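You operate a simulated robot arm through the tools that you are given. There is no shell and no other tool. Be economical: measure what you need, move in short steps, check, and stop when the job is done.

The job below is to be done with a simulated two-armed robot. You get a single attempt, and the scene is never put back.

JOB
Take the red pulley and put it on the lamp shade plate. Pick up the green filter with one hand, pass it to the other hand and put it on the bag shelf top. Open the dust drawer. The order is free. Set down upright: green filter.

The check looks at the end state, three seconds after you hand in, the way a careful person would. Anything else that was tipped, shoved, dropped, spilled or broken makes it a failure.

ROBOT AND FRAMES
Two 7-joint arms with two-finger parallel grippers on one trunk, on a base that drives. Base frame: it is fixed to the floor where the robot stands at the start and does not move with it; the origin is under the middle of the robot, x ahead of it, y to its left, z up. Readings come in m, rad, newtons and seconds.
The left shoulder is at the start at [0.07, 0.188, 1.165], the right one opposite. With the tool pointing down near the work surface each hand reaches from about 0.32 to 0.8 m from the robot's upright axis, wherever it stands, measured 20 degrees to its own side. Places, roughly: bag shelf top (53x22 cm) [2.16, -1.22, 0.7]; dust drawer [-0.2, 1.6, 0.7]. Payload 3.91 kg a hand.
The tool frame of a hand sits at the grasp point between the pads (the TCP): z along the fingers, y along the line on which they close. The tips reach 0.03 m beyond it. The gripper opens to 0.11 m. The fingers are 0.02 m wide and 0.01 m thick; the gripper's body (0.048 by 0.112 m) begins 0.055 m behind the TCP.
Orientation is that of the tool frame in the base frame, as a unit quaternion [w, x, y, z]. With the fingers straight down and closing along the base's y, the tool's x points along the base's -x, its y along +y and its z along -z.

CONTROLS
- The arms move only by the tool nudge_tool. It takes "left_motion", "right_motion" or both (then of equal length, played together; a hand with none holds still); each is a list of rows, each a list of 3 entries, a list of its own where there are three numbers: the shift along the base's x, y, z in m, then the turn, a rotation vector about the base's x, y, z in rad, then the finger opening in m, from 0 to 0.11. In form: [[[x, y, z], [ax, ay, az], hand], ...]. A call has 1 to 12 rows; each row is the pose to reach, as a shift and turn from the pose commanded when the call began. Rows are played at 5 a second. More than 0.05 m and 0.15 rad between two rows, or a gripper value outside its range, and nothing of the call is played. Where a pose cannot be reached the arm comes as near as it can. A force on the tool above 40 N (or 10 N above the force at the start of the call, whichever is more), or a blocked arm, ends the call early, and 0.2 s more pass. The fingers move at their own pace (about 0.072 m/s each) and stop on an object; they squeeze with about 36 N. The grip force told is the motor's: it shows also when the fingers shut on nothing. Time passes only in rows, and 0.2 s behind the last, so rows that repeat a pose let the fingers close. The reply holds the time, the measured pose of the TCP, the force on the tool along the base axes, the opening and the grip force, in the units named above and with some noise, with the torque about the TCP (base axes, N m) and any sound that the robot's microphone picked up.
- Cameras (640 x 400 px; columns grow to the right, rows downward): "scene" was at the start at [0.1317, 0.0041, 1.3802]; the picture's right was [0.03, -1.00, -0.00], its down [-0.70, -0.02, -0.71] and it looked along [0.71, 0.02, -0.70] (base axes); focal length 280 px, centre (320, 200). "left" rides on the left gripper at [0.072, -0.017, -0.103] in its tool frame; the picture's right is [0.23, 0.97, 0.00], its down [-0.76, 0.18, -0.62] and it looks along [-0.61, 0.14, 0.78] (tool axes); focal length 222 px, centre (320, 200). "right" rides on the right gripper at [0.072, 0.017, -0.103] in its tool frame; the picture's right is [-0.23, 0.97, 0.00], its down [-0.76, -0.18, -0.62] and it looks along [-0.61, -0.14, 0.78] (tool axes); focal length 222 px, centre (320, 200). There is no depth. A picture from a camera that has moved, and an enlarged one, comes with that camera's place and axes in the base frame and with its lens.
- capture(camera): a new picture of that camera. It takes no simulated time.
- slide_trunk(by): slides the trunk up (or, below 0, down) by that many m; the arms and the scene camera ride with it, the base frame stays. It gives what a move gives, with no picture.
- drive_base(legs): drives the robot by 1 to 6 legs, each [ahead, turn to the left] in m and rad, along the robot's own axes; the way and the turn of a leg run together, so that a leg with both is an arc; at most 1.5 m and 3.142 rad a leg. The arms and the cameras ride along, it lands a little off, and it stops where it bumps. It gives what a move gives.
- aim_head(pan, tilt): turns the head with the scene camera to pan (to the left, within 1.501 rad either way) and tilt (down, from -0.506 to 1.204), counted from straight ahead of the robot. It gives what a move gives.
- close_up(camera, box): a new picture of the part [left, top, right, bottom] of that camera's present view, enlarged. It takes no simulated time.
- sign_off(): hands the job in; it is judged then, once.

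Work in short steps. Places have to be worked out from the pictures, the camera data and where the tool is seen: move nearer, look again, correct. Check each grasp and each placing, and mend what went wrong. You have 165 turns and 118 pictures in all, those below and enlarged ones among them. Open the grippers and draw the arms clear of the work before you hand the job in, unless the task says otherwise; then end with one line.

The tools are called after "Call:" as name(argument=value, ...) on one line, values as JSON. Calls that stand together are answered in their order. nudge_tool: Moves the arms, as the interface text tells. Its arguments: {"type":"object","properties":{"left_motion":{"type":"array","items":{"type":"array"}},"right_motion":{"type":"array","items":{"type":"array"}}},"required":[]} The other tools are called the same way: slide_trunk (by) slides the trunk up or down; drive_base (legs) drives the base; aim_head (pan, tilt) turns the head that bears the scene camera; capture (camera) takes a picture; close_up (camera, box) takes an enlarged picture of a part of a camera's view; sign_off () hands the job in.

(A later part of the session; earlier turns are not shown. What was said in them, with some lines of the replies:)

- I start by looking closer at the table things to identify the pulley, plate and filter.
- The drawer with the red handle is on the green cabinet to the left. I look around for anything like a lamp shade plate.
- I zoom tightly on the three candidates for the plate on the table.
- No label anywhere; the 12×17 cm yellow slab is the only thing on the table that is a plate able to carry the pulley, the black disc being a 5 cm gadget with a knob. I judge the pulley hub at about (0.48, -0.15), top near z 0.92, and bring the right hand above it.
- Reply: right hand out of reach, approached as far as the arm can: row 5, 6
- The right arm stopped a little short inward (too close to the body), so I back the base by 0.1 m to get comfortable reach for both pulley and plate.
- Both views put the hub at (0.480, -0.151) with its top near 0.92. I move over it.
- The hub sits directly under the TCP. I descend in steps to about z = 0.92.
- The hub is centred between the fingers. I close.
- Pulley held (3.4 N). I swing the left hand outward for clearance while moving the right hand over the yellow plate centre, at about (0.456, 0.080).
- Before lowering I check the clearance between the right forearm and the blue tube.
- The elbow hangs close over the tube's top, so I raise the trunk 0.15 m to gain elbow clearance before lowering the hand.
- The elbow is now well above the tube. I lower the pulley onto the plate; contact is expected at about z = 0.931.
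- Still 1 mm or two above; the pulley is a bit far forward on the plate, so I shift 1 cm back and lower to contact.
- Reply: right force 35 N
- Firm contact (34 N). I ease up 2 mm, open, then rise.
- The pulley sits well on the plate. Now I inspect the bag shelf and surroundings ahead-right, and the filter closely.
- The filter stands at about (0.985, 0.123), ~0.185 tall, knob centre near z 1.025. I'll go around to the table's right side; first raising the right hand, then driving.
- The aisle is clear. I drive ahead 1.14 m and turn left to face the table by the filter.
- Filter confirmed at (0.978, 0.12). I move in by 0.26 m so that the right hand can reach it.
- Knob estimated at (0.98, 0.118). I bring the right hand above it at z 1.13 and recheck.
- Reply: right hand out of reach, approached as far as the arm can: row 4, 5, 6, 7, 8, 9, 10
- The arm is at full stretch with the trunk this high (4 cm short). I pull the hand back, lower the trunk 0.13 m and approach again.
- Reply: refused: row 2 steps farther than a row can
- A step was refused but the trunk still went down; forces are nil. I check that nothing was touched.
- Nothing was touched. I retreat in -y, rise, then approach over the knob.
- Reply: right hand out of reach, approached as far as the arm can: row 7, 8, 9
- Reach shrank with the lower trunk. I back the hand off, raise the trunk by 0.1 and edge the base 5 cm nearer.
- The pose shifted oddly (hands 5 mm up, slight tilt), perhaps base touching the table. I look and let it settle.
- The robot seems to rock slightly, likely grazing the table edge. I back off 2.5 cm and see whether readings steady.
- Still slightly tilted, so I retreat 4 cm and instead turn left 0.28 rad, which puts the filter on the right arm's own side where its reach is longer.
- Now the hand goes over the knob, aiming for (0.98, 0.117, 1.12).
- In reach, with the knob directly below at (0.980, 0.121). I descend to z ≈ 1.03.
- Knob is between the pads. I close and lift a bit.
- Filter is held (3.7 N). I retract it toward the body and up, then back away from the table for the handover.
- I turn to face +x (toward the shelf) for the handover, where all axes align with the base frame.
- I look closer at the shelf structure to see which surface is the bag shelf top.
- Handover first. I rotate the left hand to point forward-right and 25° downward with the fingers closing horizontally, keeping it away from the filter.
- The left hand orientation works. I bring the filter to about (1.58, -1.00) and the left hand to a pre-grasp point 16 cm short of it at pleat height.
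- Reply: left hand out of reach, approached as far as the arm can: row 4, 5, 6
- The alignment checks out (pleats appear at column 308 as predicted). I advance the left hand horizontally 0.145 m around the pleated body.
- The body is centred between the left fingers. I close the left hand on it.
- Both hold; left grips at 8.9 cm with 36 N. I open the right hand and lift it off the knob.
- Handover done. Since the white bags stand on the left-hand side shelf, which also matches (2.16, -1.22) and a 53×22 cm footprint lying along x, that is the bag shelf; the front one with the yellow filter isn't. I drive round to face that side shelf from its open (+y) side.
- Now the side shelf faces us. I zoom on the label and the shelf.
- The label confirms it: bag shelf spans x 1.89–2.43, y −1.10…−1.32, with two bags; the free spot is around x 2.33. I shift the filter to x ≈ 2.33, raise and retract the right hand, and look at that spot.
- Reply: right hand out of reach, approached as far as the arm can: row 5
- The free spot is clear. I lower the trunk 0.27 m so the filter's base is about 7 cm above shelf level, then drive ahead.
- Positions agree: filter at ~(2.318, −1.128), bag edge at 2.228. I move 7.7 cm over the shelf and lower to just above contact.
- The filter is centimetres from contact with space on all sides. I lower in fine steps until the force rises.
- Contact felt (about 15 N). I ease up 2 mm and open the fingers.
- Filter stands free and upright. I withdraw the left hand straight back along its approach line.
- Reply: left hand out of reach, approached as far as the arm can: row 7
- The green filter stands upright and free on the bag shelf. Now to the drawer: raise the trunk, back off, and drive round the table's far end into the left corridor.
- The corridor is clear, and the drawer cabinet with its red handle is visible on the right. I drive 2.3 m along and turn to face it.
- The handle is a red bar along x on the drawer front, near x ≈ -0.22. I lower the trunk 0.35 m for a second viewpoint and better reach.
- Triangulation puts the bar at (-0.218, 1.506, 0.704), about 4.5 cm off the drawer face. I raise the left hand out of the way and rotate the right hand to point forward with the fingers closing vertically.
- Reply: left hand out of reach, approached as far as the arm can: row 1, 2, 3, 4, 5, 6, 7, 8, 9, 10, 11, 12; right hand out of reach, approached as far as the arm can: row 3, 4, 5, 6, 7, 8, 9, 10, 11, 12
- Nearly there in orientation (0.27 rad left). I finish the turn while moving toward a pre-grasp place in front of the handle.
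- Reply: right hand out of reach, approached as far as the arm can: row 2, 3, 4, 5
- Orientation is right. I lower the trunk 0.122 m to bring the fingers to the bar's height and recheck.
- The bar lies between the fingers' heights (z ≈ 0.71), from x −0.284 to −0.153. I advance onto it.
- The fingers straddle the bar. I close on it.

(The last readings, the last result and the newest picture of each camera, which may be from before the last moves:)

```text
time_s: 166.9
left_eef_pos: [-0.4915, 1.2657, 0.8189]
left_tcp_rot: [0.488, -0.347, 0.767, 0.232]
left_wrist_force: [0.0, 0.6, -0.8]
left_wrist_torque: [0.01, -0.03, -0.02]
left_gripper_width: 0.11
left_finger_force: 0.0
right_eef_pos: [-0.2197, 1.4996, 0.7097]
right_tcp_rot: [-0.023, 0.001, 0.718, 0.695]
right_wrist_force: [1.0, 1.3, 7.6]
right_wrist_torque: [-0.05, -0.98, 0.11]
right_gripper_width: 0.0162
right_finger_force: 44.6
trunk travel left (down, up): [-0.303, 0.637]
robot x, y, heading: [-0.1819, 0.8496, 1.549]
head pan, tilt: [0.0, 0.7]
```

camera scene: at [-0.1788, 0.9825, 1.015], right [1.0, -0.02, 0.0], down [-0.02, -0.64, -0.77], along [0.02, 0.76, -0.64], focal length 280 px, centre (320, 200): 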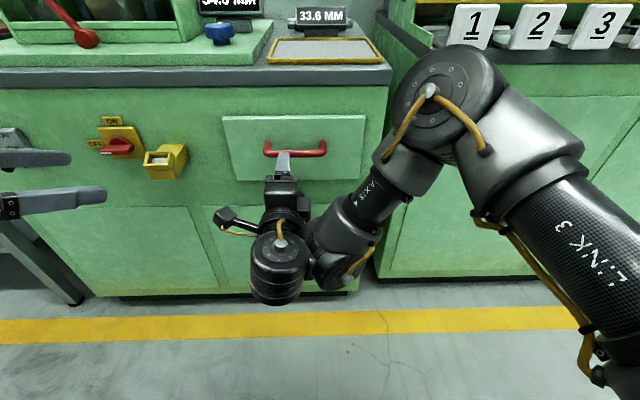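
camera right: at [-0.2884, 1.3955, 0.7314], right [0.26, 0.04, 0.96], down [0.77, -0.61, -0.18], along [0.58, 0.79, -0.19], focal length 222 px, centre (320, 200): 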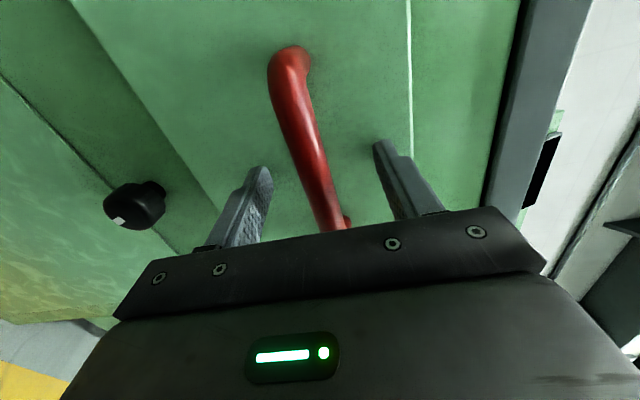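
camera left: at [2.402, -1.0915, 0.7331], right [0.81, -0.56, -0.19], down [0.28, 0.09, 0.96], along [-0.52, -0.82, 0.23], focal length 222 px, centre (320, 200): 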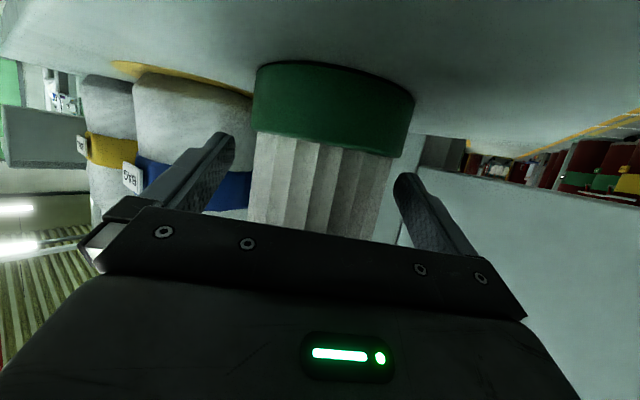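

Gripped (1.6 cm bar). I pull gently 8 cm with the arm and watch the force.

Call:
nudge_tool(right_motion=[[[0, -0.02, 0], [0, 0, 0], 0.0], [[0, -0.04, 0], [0, 0, 0], 0.0], [[0, -0.06, 0], [0, 0, 0], 0.0], [[0, -0.08, 0], [0, 0, 0], 0.0]])

Call:
capture(camera="right")

```text
time_s: 167.9
left_eef_pos: [-0.4898, 1.2651, 0.8178]
left_tcp_rot: [0.487, -0.347, 0.767, 0.233]
left_wrist_force: [0.0, -0.2, -0.5]
left_wrist_torque: [-0.01, -0.01, 0.01]
left_gripper_width: 0.1101
left_finger_force: 0.0
right_eef_pos: [-0.219, 1.4191, 0.71]
right_tcp_rot: [-0.023, 0.002, 0.718, 0.695]
right_wrist_force: [1.9, -2.7, 11.9]
right_wrist_torque: [0.08, -1.07, -0.75]
right_gripper_width: 0.0163
right_finger_force: 44.6
trunk travel left (down, up): [-0.303, 0.637]
robot x, y, heading: [-0.1802, 0.8439, 1.543]
head pan, tilt: [0.0, 0.7]
```

```text
28 pictures are left
camera right: at [-0.288, 1.3147, 0.7325], right [0.26, 0.04, 0.96], down [0.77, -0.61, -0.18], along [0.58, 0.79, -0.19], focal length 222 px, centre (320, 200)
```

right: 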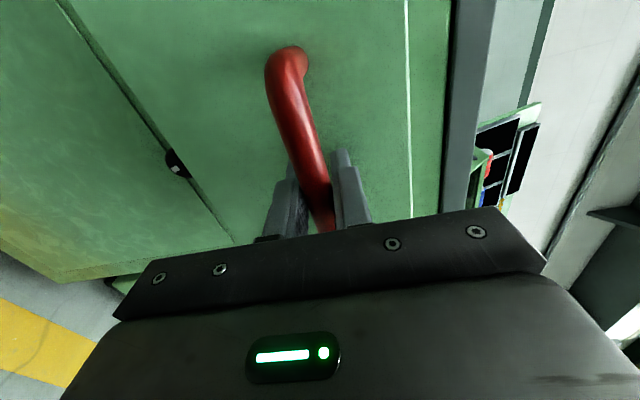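

The drawer slides. I continue by backing the base 0.14 m.

Call:
drive_base(legs=[[-0.14, 0]])

Call:
capture(camera="scene")

```text
time_s: 169.1
left_eef_pos: [-0.4931, 1.1688, 0.8149]
left_tcp_rot: [0.487, -0.347, 0.768, 0.228]
left_wrist_force: [0.2, -0.3, -0.1]
left_wrist_torque: [0.04, -0.02, 0.01]
left_gripper_width: 0.11
left_finger_force: 0.1
right_eef_pos: [-0.2186, 1.3279, 0.7097]
right_tcp_rot: [-0.018, 0.003, 0.717, 0.696]
right_wrist_force: [3.1, -0.4, 2.0]
right_wrist_torque: [0.01, -0.97, 0.43]
right_gripper_width: 0.0161
right_finger_force: 45.4
trunk travel left (down, up): [-0.303, 0.637]
robot x, y, heading: [-0.1863, 0.7493, 1.546]
head pan, tilt: [0.0, 0.7]
stopped in leg 1: the force on the tool passed its limit (the readings are from after the stop); the commanded pose is now the measured one
```

```text
27 pictures are left
camera scene: at [-0.1806, 0.886, 1.0149], right [1.0, -0.03, 0.0], down [-0.02, -0.64, -0.77], along [0.02, 0.76, -0.64], focal length 280 px, centre (320, 200)
```

scene: 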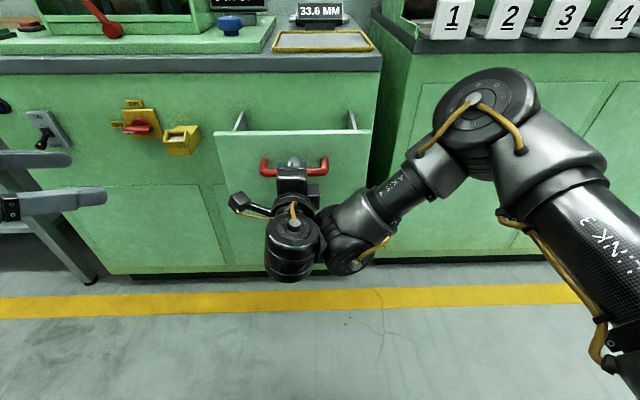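

The drawer is open about 17 cm and the force limit tripped; I try a small arm pull to see whether this is the end stop.

Call:
nudge_tool(right_motion=[[[0, -0.008, 0], [0, 0, 0], 0.0], [[0, -0.016, 0], [0, 0, 0], 0.0], [[0, -0.025, 0], [0, 0, 0], 0.0], [[0, -0.025, 0], [0, 0, 0], 0.0]])

Call:
close_up(camera="scene", box=[190, 60, 400, 220])

```text
time_s: 169.6
left_eef_pos: [-0.4933, 1.1726, 0.8128]
left_tcp_rot: [0.485, -0.349, 0.769, 0.227]
left_wrist_force: [0.0, 0.0, -0.3]
left_wrist_torque: [0.0, 0.02, 0.03]
left_gripper_width: 0.1101
left_finger_force: 0.0
right_eef_pos: [-0.2178, 1.3258, 0.7098]
right_tcp_rot: [-0.017, 0.005, 0.716, 0.698]
right_wrist_force: [-6.6, 16.2, -6.2]
right_wrist_torque: [0.12, -1.04, -0.29]
right_gripper_width: 0.0164
right_finger_force: 44.9
trunk travel left (down, up): [-0.303, 0.637]
robot x, y, heading: [-0.1841, 0.7484, 1.545]
head pan, tilt: [0.0, 0.7]
stopped in row 2 (right hand): the force on the tool passed its limit (the readings are from after the stop); the commanded pose is now the measured one
```

```text
2.50 times, centred on (295, 140) of scene
camera zoom: at [-0.1819, 0.8894, 1.0143], right [1.0, -0.02, 0.0], down [-0.01, -0.65, -0.76], along [0.02, 0.76, -0.65], focal length 701 px, centre (382, 350)
```

zoom: 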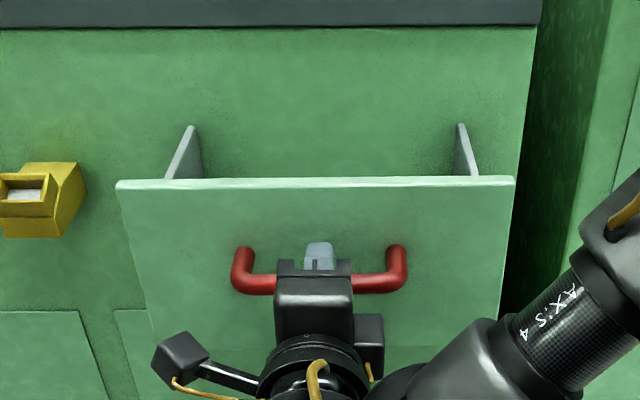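

It's at the end stop, fully open at about 17 cm. I release the bar and withdraw by backing the base.

Call:
nudge_tool(right_motion=[[[0, 0, 0], [0, 0, 0], 0.04], [[0, 0, 0], [0, 0, 0], 0.07], [[0, 0, 0], [0, 0, 0], 0.07]])

Call:
nudge_tool(right_motion=[[[0, -0.02, 0], [0, 0, 0], 0.07], [[0, -0.05, 0], [0, 0, 0], 0.07], [[0, -0.08, 0], [0, 0, 0], 0.07]])

Call:
drive_base(legs=[[-0.12, 0]])

Call:
capture(camera="scene")

```text
time_s: 170.3
left_eef_pos: [-0.4933, 1.1709, 0.8152]
left_tcp_rot: [0.486, -0.349, 0.768, 0.229]
left_wrist_force: [-0.7, 0.7, 0.3]
left_wrist_torque: [-0.05, 0.05, 0.0]
left_gripper_width: 0.1098
left_finger_force: 0.0
right_eef_pos: [-0.2188, 1.3227, 0.7116]
right_tcp_rot: [-0.019, 0.005, 0.715, 0.699]
right_wrist_force: [-0.4, -0.6, -0.4]
right_wrist_torque: [-0.02, -0.01, 0.04]
right_gripper_width: 0.0701
right_finger_force: 0.1
trunk travel left (down, up): [-0.303, 0.637]
robot x, y, heading: [-0.187, 0.75, 1.54]
head pan, tilt: [0.0, 0.7]
```

```text
time_s: 171.2
left_eef_pos: [-0.4919, 1.1706, 0.8151]
left_tcp_rot: [0.487, -0.348, 0.768, 0.229]
left_wrist_force: [-0.3, -0.6, -0.4]
left_wrist_torque: [0.01, 0.01, 0.0]
left_gripper_width: 0.1099
left_finger_force: 0.0
right_eef_pos: [-0.2291, 1.297, 0.7258]
right_tcp_rot: [-0.019, 0.005, 0.716, 0.698]
right_wrist_force: [-0.3, -0.2, 0.2]
right_wrist_torque: [-0.02, 0.06, 0.04]
right_gripper_width: 0.07
right_finger_force: 0.1
right hand out of reach, approached as far as the arm can: row 2, 3
trunk travel left (down, up): [-0.303, 0.637]
robot x, y, heading: [-0.1841, 0.7493, 1.543]
head pan, tilt: [0.0, 0.7]
```

```text
time_s: 172.4
left_eef_pos: [-0.4964, 1.0495, 0.8154]
left_tcp_rot: [0.486, -0.348, 0.768, 0.23]
left_wrist_force: [0.5, -0.7, 0.3]
left_wrist_torque: [0.0, -0.03, -0.01]
left_gripper_width: 0.1102
left_finger_force: 0.0
right_eef_pos: [-0.2317, 1.1768, 0.7273]
right_tcp_rot: [-0.019, 0.005, 0.715, 0.699]
right_wrist_force: [0.6, 0.3, -0.1]
right_wrist_torque: [-0.02, 0.0, 0.01]
right_gripper_width: 0.07
right_finger_force: 0.0
trunk travel left (down, up): [-0.303, 0.637]
robot x, y, heading: [-0.1901, 0.6273, 1.544]
head pan, tilt: [0.0, 0.7]
```

```text
25 pictures are left
camera scene: at [-0.184, 0.7663, 1.0151], right [1.0, -0.03, 0.0], down [-0.02, -0.64, -0.77], along [0.02, 0.77, -0.64], focal length 280 px, centre (320, 200)
```

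scene: 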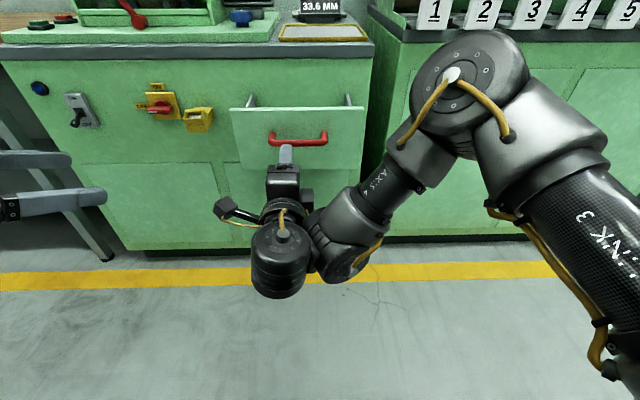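

Drawer is open and free. Before finishing I want to verify my reading of "lamp shade plate": there were other flat plates under the table and a text panel on the numbered console. I zoom at the console panel and cabinet top first.

Call:
slide_trunk(by=0.4)

Call:
aim_head(pan=-0.45, tilt=0.3)

Call:
capture(camera="scene")

```text
time_s: 176.2
left_eef_pos: [-0.4957, 1.0512, 1.2147]
left_tcp_rot: [0.487, -0.348, 0.768, 0.228]
left_wrist_force: [-0.3, 0.0, 0.4]
left_wrist_torque: [-0.01, 0.01, 0.02]
left_gripper_width: 0.11
left_finger_force: 0.0
right_eef_pos: [-0.2322, 1.1765, 1.1257]
right_tcp_rot: [-0.019, 0.006, 0.716, 0.698]
right_wrist_force: [-0.1, -0.5, 0.0]
right_wrist_torque: [-0.02, 0.02, 0.0]
right_gripper_width: 0.0702
right_finger_force: 0.1
trunk travel left (down, up): [-0.703, 0.237]
robot x, y, heading: [-0.1844, 0.6314, 1.54]
head pan, tilt: [0.0, 0.7]
```

```text
time_s: 177.1
left_eef_pos: [-0.496, 1.0504, 1.2152]
left_tcp_rot: [0.486, -0.348, 0.768, 0.229]
left_wrist_force: [-0.2, -0.1, 0.4]
left_wrist_torque: [-0.01, -0.06, 0.01]
left_gripper_width: 0.1098
left_finger_force: 0.1
right_eef_pos: [-0.2318, 1.1763, 1.1257]
right_tcp_rot: [-0.019, 0.006, 0.715, 0.699]
right_wrist_force: [0.3, -0.7, -0.5]
right_wrist_torque: [-0.01, 0.01, 0.01]
right_gripper_width: 0.0701
right_finger_force: 0.1
trunk travel left (down, up): [-0.703, 0.237]
robot x, y, heading: [-0.187, 0.6275, 1.543]
head pan, tilt: [-0.45, 0.3]
```

```text
24 pictures are left
camera scene: at [-0.1436, 0.7652, 1.451], right [0.89, -0.46, 0.0], down [-0.14, -0.26, -0.96], along [0.44, 0.85, -0.3], focal length 280 px, centre (320, 200)
```

scene: 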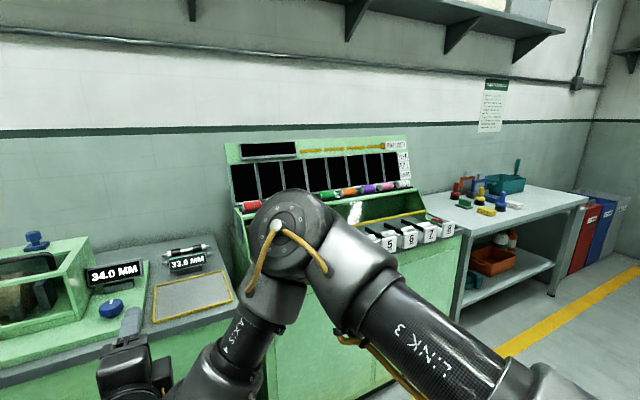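

Call:
close_up(camera="scene", box=[375, 130, 425, 185])

Call:
close_up(camera="scene", box=[470, 70, 520, 140])

Call:
drive_base(legs=[[0, -1.1]])

Call:
aim_head(pan=-1.1, tilt=0.6)

Call:
capture(camera="scene")

```text
7.27 times, centred on (400, 158) of scene
camera zoom: at [-0.1436, 0.7652, 1.451], right [0.89, -0.46, 0.0], down [-0.14, -0.26, -0.96], along [0.44, 0.85, -0.3], focal length 2038 px, centre (-262, 509)
```

zoom: 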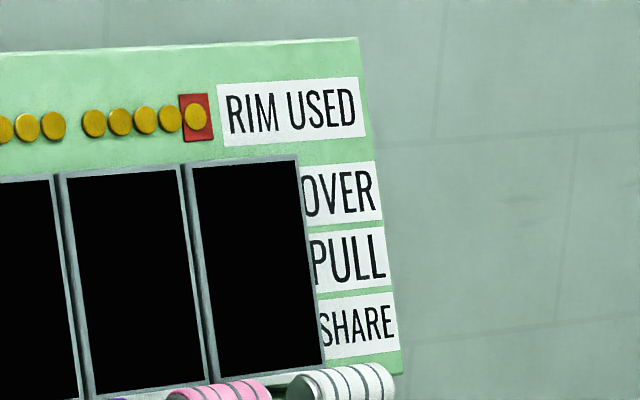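

```text
5.71 times, centred on (495, 105) of scene
camera zoom: at [-0.1436, 0.7652, 1.451], right [0.89, -0.46, 0.0], down [-0.14, -0.26, -0.96], along [0.44, 0.85, -0.3], focal length 1601 px, centre (-680, 743)
```

zoom: 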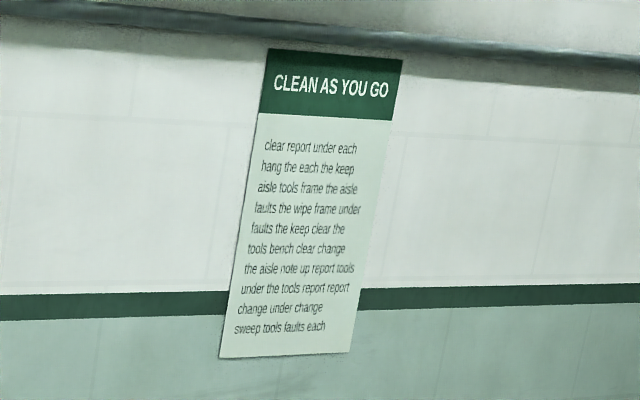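

```text
time_s: 180.2
left_eef_pos: [0.0304, 1.1041, 1.2136]
left_tcp_rot: [0.533, 0.089, 0.84, -0.05]
left_wrist_force: [-0.5, 0.4, -0.4]
left_wrist_torque: [-0.03, 0.02, -0.02]
left_gripper_width: 0.1097
left_finger_force: 0.1
right_eef_pos: [0.2687, 0.9346, 1.1261]
right_tcp_rot: [0.337, 0.366, 0.615, 0.612]
right_wrist_force: [-0.2, -0.6, 0.0]
right_wrist_torque: [-0.03, -0.03, -0.01]
right_gripper_width: 0.0701
right_finger_force: 0.1
trunk travel left (down, up): [-0.703, 0.237]
robot x, y, heading: [-0.1858, 0.6284, 0.479]
head pan, tilt: [-0.45, 0.3]
stopped in leg 1: the robot was blocked; the commanded pose is now the measured one
```

```text
time_s: 181.2
left_eef_pos: [0.0294, 1.1045, 1.2136]
left_tcp_rot: [0.534, 0.088, 0.839, -0.049]
left_wrist_force: [-0.3, -0.5, 0.2]
left_wrist_torque: [-0.01, -0.03, 0.0]
left_gripper_width: 0.1099
left_finger_force: 0.0
right_eef_pos: [0.2675, 0.9347, 1.1262]
right_tcp_rot: [0.337, 0.367, 0.615, 0.612]
right_wrist_force: [0.6, 0.9, 0.2]
right_wrist_torque: [-0.02, 0.0, -0.03]
right_gripper_width: 0.0701
right_finger_force: 0.0
trunk travel left (down, up): [-0.703, 0.237]
robot x, y, heading: [-0.186, 0.6315, 0.48]
head pan, tilt: [-1.1, 0.6]
```

```text
21 pictures are left
camera scene: at [-0.0707, 0.6045, 1.4236], right [-0.58, -0.82, 0.0], down [-0.46, 0.33, -0.83], along [0.67, -0.48, -0.56], focal length 280 px, centre (320, 200)
```

scene: 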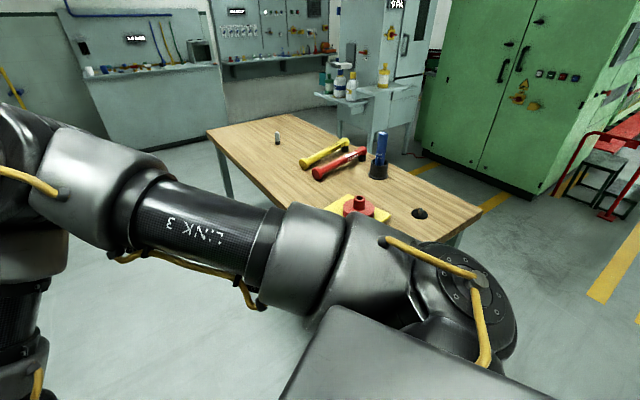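

The turn stopped slightly early; forces are nil and the table looks undisturbed. I zoom on the table and its lower shelf.

Call:
close_up(camera="scene", box=[200, 100, 500, 260])

Call:
close_up(camera="scene", box=[320, 180, 440, 250])

```text
2.13 times, centred on (350, 180) of scene
camera zoom: at [-0.0707, 0.6045, 1.4236], right [-0.58, -0.82, 0.0], down [-0.46, 0.33, -0.83], along [0.67, -0.48, -0.56], focal length 598 px, centre (256, 243)
```

zoom: 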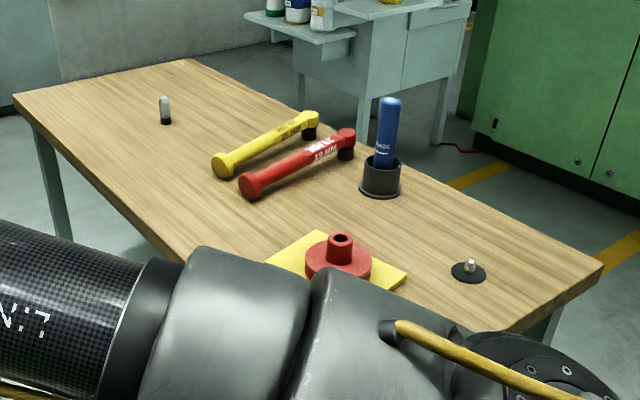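

```text
5.33 times, centred on (380, 215) of scene
camera zoom: at [-0.0707, 0.6045, 1.4236], right [-0.58, -0.82, 0.0], down [-0.46, 0.33, -0.83], along [0.67, -0.48, -0.56], focal length 1494 px, centre (0, 120)
```

zoom: 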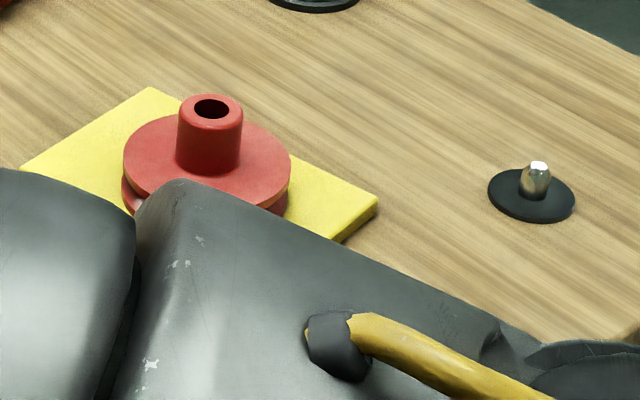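

The pulley is stable on the yellow plate; the disc is a chrome-studded puck. I check the plates on the table's lower shelf and look for a lamp.

Call:
aim_head(pan=-0.9, tilt=0.75)

Call:
nudge_tool(right_motion=[[[0, 0.03, 0.0], [0, 0, 0], 0.07], [[0, 0.06, 0.0], [0, 0, 0], 0.07], [[0, 0.1, 0.0], [0, 0, 0], 0.07]])

Call:
capture(camera="scene")

```text
time_s: 181.9
left_eef_pos: [0.0299, 1.1052, 1.2146]
left_tcp_rot: [0.533, 0.088, 0.84, -0.049]
left_wrist_force: [-0.7, 0.2, 0.6]
left_wrist_torque: [0.02, -0.02, 0.01]
left_gripper_width: 0.1099
left_finger_force: 0.1
right_eef_pos: [0.2679, 0.9356, 1.1273]
right_tcp_rot: [0.337, 0.367, 0.615, 0.611]
right_wrist_force: [-0.7, 0.8, 0.5]
right_wrist_torque: [-0.01, 0.04, 0.0]
right_gripper_width: 0.0699
right_finger_force: 0.1
trunk travel left (down, up): [-0.703, 0.237]
robot x, y, heading: [-0.1847, 0.6303, 0.478]
head pan, tilt: [-0.901, 0.75]
```

```text
time_s: 182.7
left_eef_pos: [0.0288, 1.1059, 1.2143]
left_tcp_rot: [0.533, 0.088, 0.84, -0.05]
left_wrist_force: [1.0, 0.1, 0.2]
left_wrist_torque: [-0.01, -0.03, 0.01]
left_gripper_width: 0.1099
left_finger_force: 0.0
right_eef_pos: [0.2688, 1.038, 1.1242]
right_tcp_rot: [0.338, 0.367, 0.615, 0.611]
right_wrist_force: [0.9, 0.3, 0.1]
right_wrist_torque: [-0.02, 0.03, 0.02]
right_gripper_width: 0.07
right_finger_force: 0.1
trunk travel left (down, up): [-0.703, 0.237]
robot x, y, heading: [-0.1881, 0.6332, 0.481]
head pan, tilt: [-0.901, 0.75]
```

```text
18 pictures are left
camera scene: at [-0.0676, 0.6238, 1.4108], right [-0.41, -0.91, 0.0], down [-0.62, 0.28, -0.73], along [0.67, -0.3, -0.68], focal length 280 px, centre (320, 200)
```

scene: 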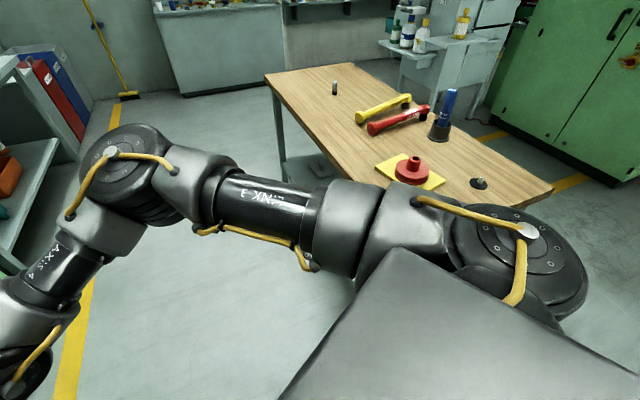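

The shelf is hidden from here. I move along the corridor to look at it side-on, turning first a little to test that rotation is free.

Call:
drive_base(legs=[[0.1, 0], [0, -0.45]])

```text
time_s: 184.3
left_eef_pos: [0.1374, 1.1397, 1.217]
left_tcp_rot: [0.534, 0.107, 0.836, -0.06]
left_wrist_force: [0.5, -0.2, 0.2]
left_wrist_torque: [0.0, 0.01, 0.02]
left_gripper_width: 0.1105
left_finger_force: 0.0
right_eef_pos: [0.3726, 1.0621, 1.1253]
right_tcp_rot: [0.349, 0.38, 0.606, 0.605]
right_wrist_force: [0.9, -0.4, 0.2]
right_wrist_torque: [0.01, -0.01, 0.0]
right_gripper_width: 0.0698
right_finger_force: 0.0
trunk travel left (down, up): [-0.703, 0.237]
robot x, y, heading: [-0.1017, 0.6765, 0.443]
head pan, tilt: [-0.901, 0.75]
stopped in leg 2: the robot was blocked; the commanded pose is now the measured one
```

Blocked again on a right turn; I look to the left to see whether the left elbow is touching the cabinet.

Call:
aim_head(pan=1.3, tilt=0.5)

Call:
capture(camera="scene")

```text
time_s: 186.4
left_eef_pos: [0.1377, 1.1416, 1.216]
left_tcp_rot: [0.535, 0.107, 0.836, -0.06]
left_wrist_force: [0.1, 0.1, -0.7]
left_wrist_torque: [0.0, 0.0, 0.01]
left_gripper_width: 0.1097
left_finger_force: 0.1
right_eef_pos: [0.3731, 1.0632, 1.1252]
right_tcp_rot: [0.349, 0.379, 0.607, 0.605]
right_wrist_force: [-1.3, 0.3, -0.5]
right_wrist_torque: [0.01, -0.02, 0.01]
right_gripper_width: 0.07
right_finger_force: 0.1
trunk travel left (down, up): [-0.703, 0.237]
robot x, y, heading: [-0.0965, 0.6743, 0.441]
head pan, tilt: [1.3, 0.499]
```

```text
17 pictures are left
camera scene: at [-0.0691, 0.7897, 1.4326], right [0.99, 0.17, 0.0], down [0.08, -0.47, -0.88], along [-0.15, 0.87, -0.48], focal length 280 px, centre (320, 200)
```

scene: 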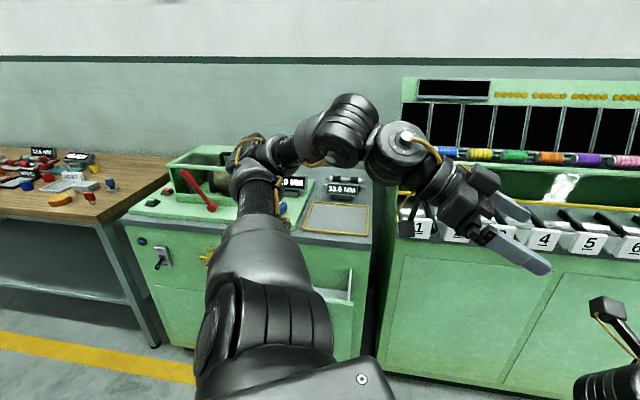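

The left elbow hangs right over the cabinet top beside the "34.0 MM" display. I zoom in before moving away.

Call:
close_up(camera="scene", box=[130, 110, 380, 270])

```text
2.50 times, centred on (255, 190) of scene
camera zoom: at [-0.0691, 0.7897, 1.4326], right [0.99, 0.17, 0.0], down [0.08, -0.47, -0.88], along [-0.15, 0.87, -0.48], focal length 701 px, centre (482, 225)
```

zoom: 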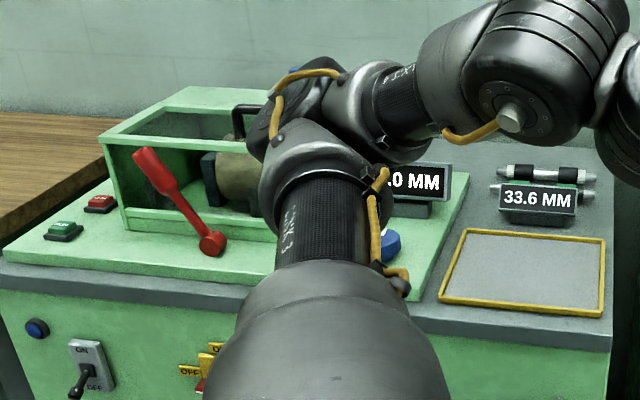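

The box, lever and display look unchanged; the elbow is resting against the machine. The safest way out is straight up: I raise the trunk 0.2 m.

Call:
slide_trunk(by=0.2)

Call:
drive_base(legs=[[-0.1, 0], [0, 0.35]])

Call:
capture(camera="scene")

```text
time_s: 188.6
left_eef_pos: [0.1386, 1.1406, 1.416]
left_tcp_rot: [0.534, 0.108, 0.836, -0.061]
left_wrist_force: [0.2, -0.4, -0.8]
left_wrist_torque: [0.02, 0.0, 0.01]
left_gripper_width: 0.1099
left_finger_force: 0.1
right_eef_pos: [0.3728, 1.0616, 1.3245]
right_tcp_rot: [0.349, 0.379, 0.607, 0.605]
right_wrist_force: [-0.2, 0.0, -0.8]
right_wrist_torque: [0.02, -0.01, 0.0]
right_gripper_width: 0.0698
right_finger_force: 0.1
trunk travel left (down, up): [-0.903, 0.037]
robot x, y, heading: [-0.0989, 0.6765, 0.438]
head pan, tilt: [1.3, 0.499]
```

```text
time_s: 190.8
left_eef_pos: [-0.121, 1.1515, 1.4159]
left_tcp_rot: [0.536, -0.039, 0.843, 0.033]
left_wrist_force: [0.3, -0.5, 0.5]
left_wrist_torque: [-0.01, 0.06, 0.02]
left_gripper_width: 0.1099
left_finger_force: 0.0
right_eef_pos: [0.1269, 1.158, 1.3252]
right_tcp_rot: [0.239, 0.27, 0.664, 0.656]
right_wrist_force: [0.6, -0.4, -0.9]
right_wrist_torque: [0.02, 0.0, 0.02]
right_gripper_width: 0.0697
right_finger_force: 0.0
trunk travel left (down, up): [-0.903, 0.037]
robot x, y, heading: [-0.1906, 0.6312, 0.784]
head pan, tilt: [1.3, 0.499]
```

```text
15 pictures are left
camera scene: at [-0.1957, 0.7507, 1.6326], right [0.87, 0.49, 0.0], down [0.23, -0.42, -0.88], along [-0.43, 0.76, -0.48], focal length 280 px, centre (320, 200)
```

scene: 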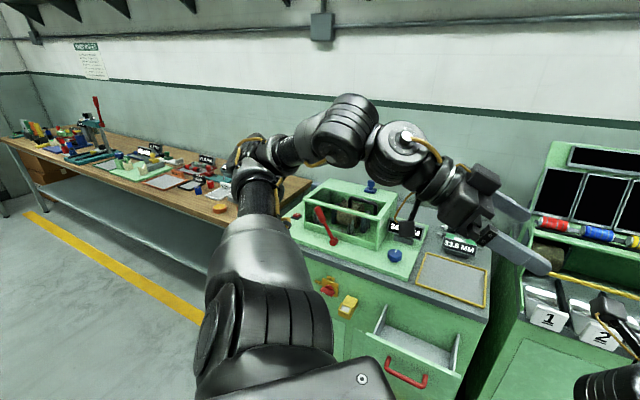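

All intact and the drawer is still open. I back away from the cabinet, turn toward the table's end, and lower the trunk to look under the tabletop.

Call:
drive_base(legs=[[-0.3, 0], [0, -0.75]])

Call:
slide_trunk(by=-0.6)

Call:
aim_head(pan=-0.35, tilt=0.3)

Call:
capture(camera="scene")

```text
time_s: 194.8
left_eef_pos: [-0.0055, 0.7596, 1.4155]
left_tcp_rot: [0.513, 0.269, 0.799, -0.164]
left_wrist_force: [1.0, -0.1, -0.1]
left_wrist_torque: [0.0, -0.02, -0.01]
left_gripper_width: 0.1099
left_finger_force: 0.0
right_eef_pos: [0.1822, 0.5974, 1.3246]
right_tcp_rot: [0.461, 0.491, 0.521, 0.524]
right_wrist_force: [1.2, -0.4, -0.7]
right_wrist_torque: [-0.03, 0.03, 0.0]
right_gripper_width: 0.0698
right_finger_force: 0.0
trunk travel left (down, up): [-0.903, 0.037]
robot x, y, heading: [-0.3983, 0.4192, 0.045]
head pan, tilt: [1.3, 0.499]
```

```text
refused: -0.6 is not a number from -0.4 to 0.4
```

```text
time_s: 196.5
left_eef_pos: [-0.0048, 0.7595, 1.4156]
left_tcp_rot: [0.513, 0.269, 0.799, -0.164]
left_wrist_force: [0.1, -0.4, -0.5]
left_wrist_torque: [-0.02, 0.0, 0.02]
left_gripper_width: 0.1101
left_finger_force: 0.1
right_eef_pos: [0.183, 0.5967, 1.3245]
right_tcp_rot: [0.461, 0.491, 0.521, 0.524]
right_wrist_force: [-0.2, 0.2, -0.1]
right_wrist_torque: [-0.01, -0.01, 0.01]
right_gripper_width: 0.07
right_finger_force: 0.0
trunk travel left (down, up): [-0.903, 0.037]
robot x, y, heading: [-0.3995, 0.4169, 0.045]
head pan, tilt: [-0.351, 0.3]
```

```text
14 pictures are left
camera scene: at [-0.2617, 0.3977, 1.651], right [-0.3, -0.95, 0.0], down [-0.28, 0.09, -0.96], along [0.91, -0.28, -0.3], focal length 280 px, centre (320, 200)
```

scene: 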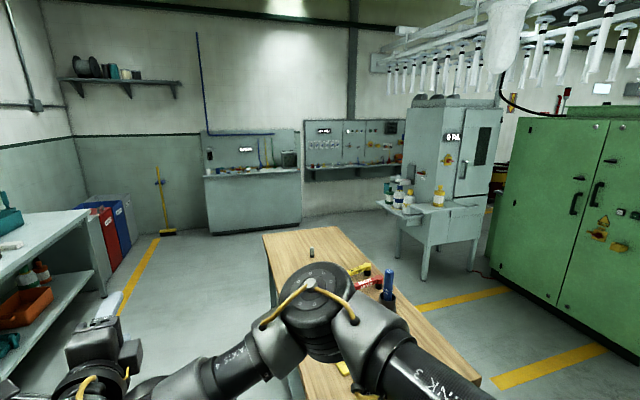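

I back 0.3 m further so the arms clear the table, then lower in two steps.

Call:
drive_base(legs=[[-0.3, 0]])

Call:
slide_trunk(by=-0.4)

Call:
slide_trunk(by=-0.3)

Call:
capture(camera="scene")

```text
time_s: 198.6
left_eef_pos: [-0.3052, 0.7445, 1.4148]
left_tcp_rot: [0.512, 0.268, 0.8, -0.163]
left_wrist_force: [0.0, -0.4, 0.1]
left_wrist_torque: [-0.01, -0.05, -0.01]
left_gripper_width: 0.1101
left_finger_force: 0.0
right_eef_pos: [-0.1165, 0.5833, 1.3248]
right_tcp_rot: [0.461, 0.491, 0.521, 0.524]
right_wrist_force: [-0.3, -0.2, -0.2]
right_wrist_torque: [0.0, 0.0, 0.01]
right_gripper_width: 0.07
right_finger_force: 0.0
trunk travel left (down, up): [-0.903, 0.037]
robot x, y, heading: [-0.6994, 0.4035, 0.054]
head pan, tilt: [-0.351, 0.3]
```

```text
time_s: 202.4
left_eef_pos: [-0.3071, 0.7445, 1.0163]
left_tcp_rot: [0.513, 0.268, 0.799, -0.163]
left_wrist_force: [0.3, 0.1, 1.1]
left_wrist_torque: [0.04, -0.01, 0.02]
left_gripper_width: 0.1099
left_finger_force: 0.1
right_eef_pos: [-0.1181, 0.5819, 0.9259]
right_tcp_rot: [0.46, 0.491, 0.52, 0.526]
right_wrist_force: [0.4, -0.1, -0.7]
right_wrist_torque: [0.01, 0.04, 0.0]
right_gripper_width: 0.0698
right_finger_force: 0.0
trunk travel left (down, up): [-0.503, 0.437]
robot x, y, heading: [-0.7013, 0.4028, 0.051]
head pan, tilt: [-0.351, 0.3]
```

```text
time_s: 205.4
left_eef_pos: [-0.3078, 0.7447, 0.7146]
left_tcp_rot: [0.514, 0.268, 0.798, -0.164]
left_wrist_force: [0.2, 0.9, 0.1]
left_wrist_torque: [0.03, 0.02, -0.03]
left_gripper_width: 0.11
left_finger_force: 0.0
right_eef_pos: [-0.1188, 0.581, 0.6262]
right_tcp_rot: [0.461, 0.491, 0.52, 0.525]
right_wrist_force: [0.6, 0.1, 0.4]
right_wrist_torque: [0.02, -0.01, 0.01]
right_gripper_width: 0.0702
right_finger_force: 0.1
trunk travel left (down, up): [-0.203, 0.737]
robot x, y, heading: [-0.7026, 0.4021, 0.048]
head pan, tilt: [-0.351, 0.3]
```

```text
13 pictures are left
camera scene: at [-0.5638, 0.3825, 0.9511], right [-0.3, -0.96, 0.0], down [-0.28, 0.09, -0.96], along [0.91, -0.28, -0.3], focal length 280 px, centre (320, 200)
```

scene: 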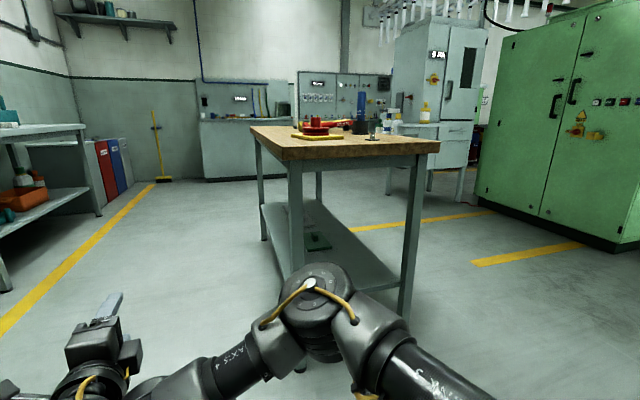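

Call:
close_up(camera="scene", box=[240, 100, 450, 270])

Call:
close_up(camera="scene", box=[270, 195, 350, 260])

```text
2.35 times, centred on (345, 185) of scene
camera zoom: at [-0.5638, 0.3825, 0.9511], right [-0.3, -0.96, 0.0], down [-0.28, 0.09, -0.96], along [0.91, -0.28, -0.3], focal length 659 px, centre (261, 235)
```

zoom: 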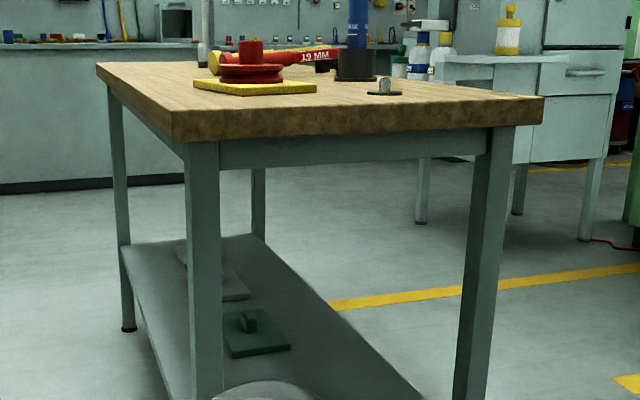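

```text
6.15 times, centred on (310, 228) of scene
camera zoom: at [-0.5638, 0.3825, 0.9511], right [-0.3, -0.96, 0.0], down [-0.28, 0.09, -0.96], along [0.91, -0.28, -0.3], focal length 1724 px, centre (382, 31)
```

zoom: 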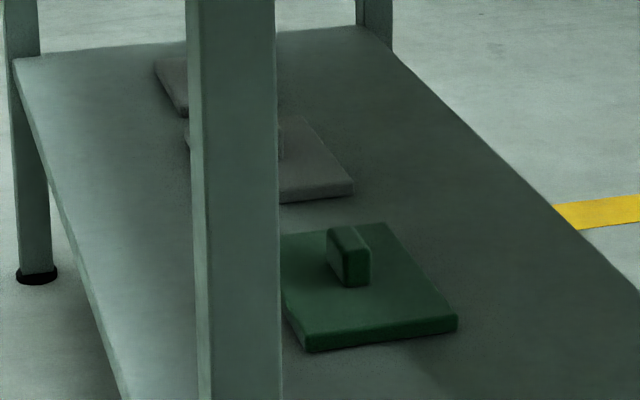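

Those under-table plates have handles in their middle and are not places to set things on; yellow is the only usable plate. I make one check of the beacon and benches for a lamp colour.

Call:
close_up(camera="scene", box=[480, 0, 640, 100])

Call:
close_up(camera="scene", box=[190, 60, 450, 180])

```text
4.00 times, centred on (560, 50) of scene
camera zoom: at [-0.5638, 0.3825, 0.9511], right [-0.3, -0.96, 0.0], down [-0.28, 0.09, -0.96], along [0.91, -0.28, -0.3], focal length 1121 px, centre (-640, 800)
```

zoom: 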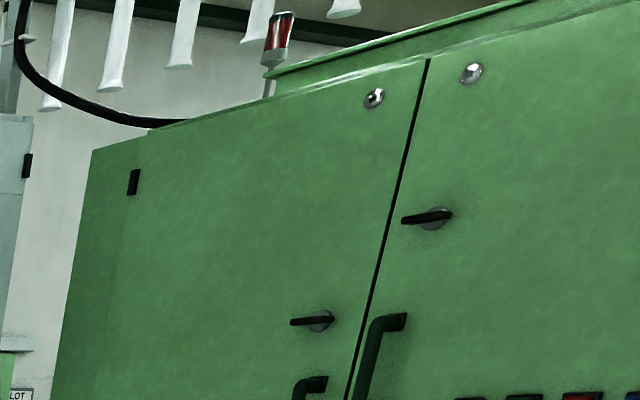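

```text
2.46 times, centred on (320, 120) of scene
camera zoom: at [-0.5638, 0.3825, 0.9511], right [-0.3, -0.96, 0.0], down [-0.28, 0.09, -0.96], along [0.91, -0.28, -0.3], focal length 690 px, centre (320, 397)
```

zoom: 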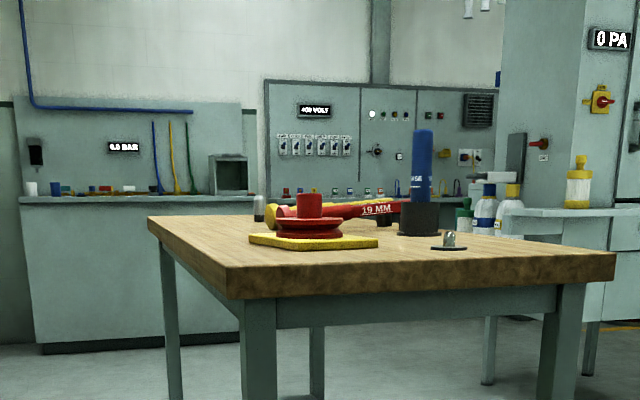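

Pulley sits flat on the plate, the green filter stands on the bag shelf, and the drawer was last seen open. I open both grippers fully, then hand in.

Call:
nudge_tool(left_motion=[[[0, 0, 0], [0, 0, 0], 0.11], [[0, 0, 0], [0, 0, 0], 0.11]], right_motion=[[[0, 0, 0], [0, 0, 0], 0.11], [[0, 0, 0], [0, 0, 0], 0.11]])

Call:
aim_head(pan=1.0, tilt=0.2)

Call:
capture(camera="scene")

```text
time_s: 206.0
left_eef_pos: [-0.3073, 0.7443, 0.7163]
left_tcp_rot: [0.512, 0.269, 0.799, -0.164]
left_wrist_force: [0.1, 0.6, 0.0]
left_wrist_torque: [0.02, 0.02, 0.02]
left_gripper_width: 0.11
left_finger_force: 0.1
right_eef_pos: [-0.1188, 0.5813, 0.6248]
right_tcp_rot: [0.461, 0.49, 0.521, 0.525]
right_wrist_force: [-0.2, 0.3, 0.1]
right_wrist_torque: [0.0, -0.01, 0.0]
right_gripper_width: 0.1099
right_finger_force: 0.0
trunk travel left (down, up): [-0.203, 0.737]
robot x, y, heading: [-0.6999, 0.4043, 0.051]
head pan, tilt: [-0.351, 0.3]
```

```text
time_s: 207.5
left_eef_pos: [-0.3064, 0.7452, 0.7163]
left_tcp_rot: [0.513, 0.267, 0.8, -0.162]
left_wrist_force: [-0.1, -0.2, -0.4]
left_wrist_torque: [-0.01, 0.0, 0.0]
left_gripper_width: 0.1101
left_finger_force: 0.1
right_eef_pos: [-0.1197, 0.5819, 0.6255]
right_tcp_rot: [0.461, 0.491, 0.52, 0.525]
right_wrist_force: [0.5, -0.1, 0.2]
right_wrist_torque: [0.03, -0.02, 0.01]
right_gripper_width: 0.1101
right_finger_force: 0.1
trunk travel left (down, up): [-0.203, 0.737]
robot x, y, heading: [-0.7018, 0.4058, 0.054]
head pan, tilt: [1.0, 0.201]
```

```text
8 pictures are left
camera scene: at [-0.6065, 0.491, 0.9603], right [0.87, -0.5, 0.0], down [-0.1, -0.17, -0.98], along [0.49, 0.85, -0.2], focal length 280 px, centre (320, 200)
```

scene: 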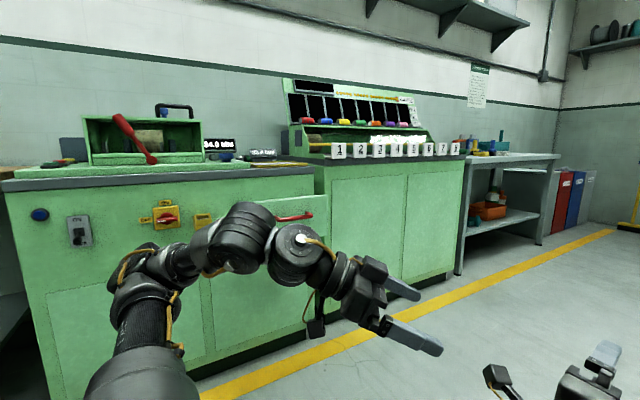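

The drawer is still pulled out, the machine is undisturbed and both hands are clear and open. I hand the job in.

Call:
sign_off()

```text
The job is handed in.
```

I handed the job in with all three parts done, though "lamp shade plate" was my guess. The red pulley sits on the yellow plate, the green filter was passed between hands and stands upright on the bag shelf, and the dust drawer is open about 17 cm, to its stop. No plate was labelled, and yellow was the only one that could hold the pulley. While I was turning, the left elbow bumped the machine on top of the drawer cabinet; nothing there looked moved afterwards.
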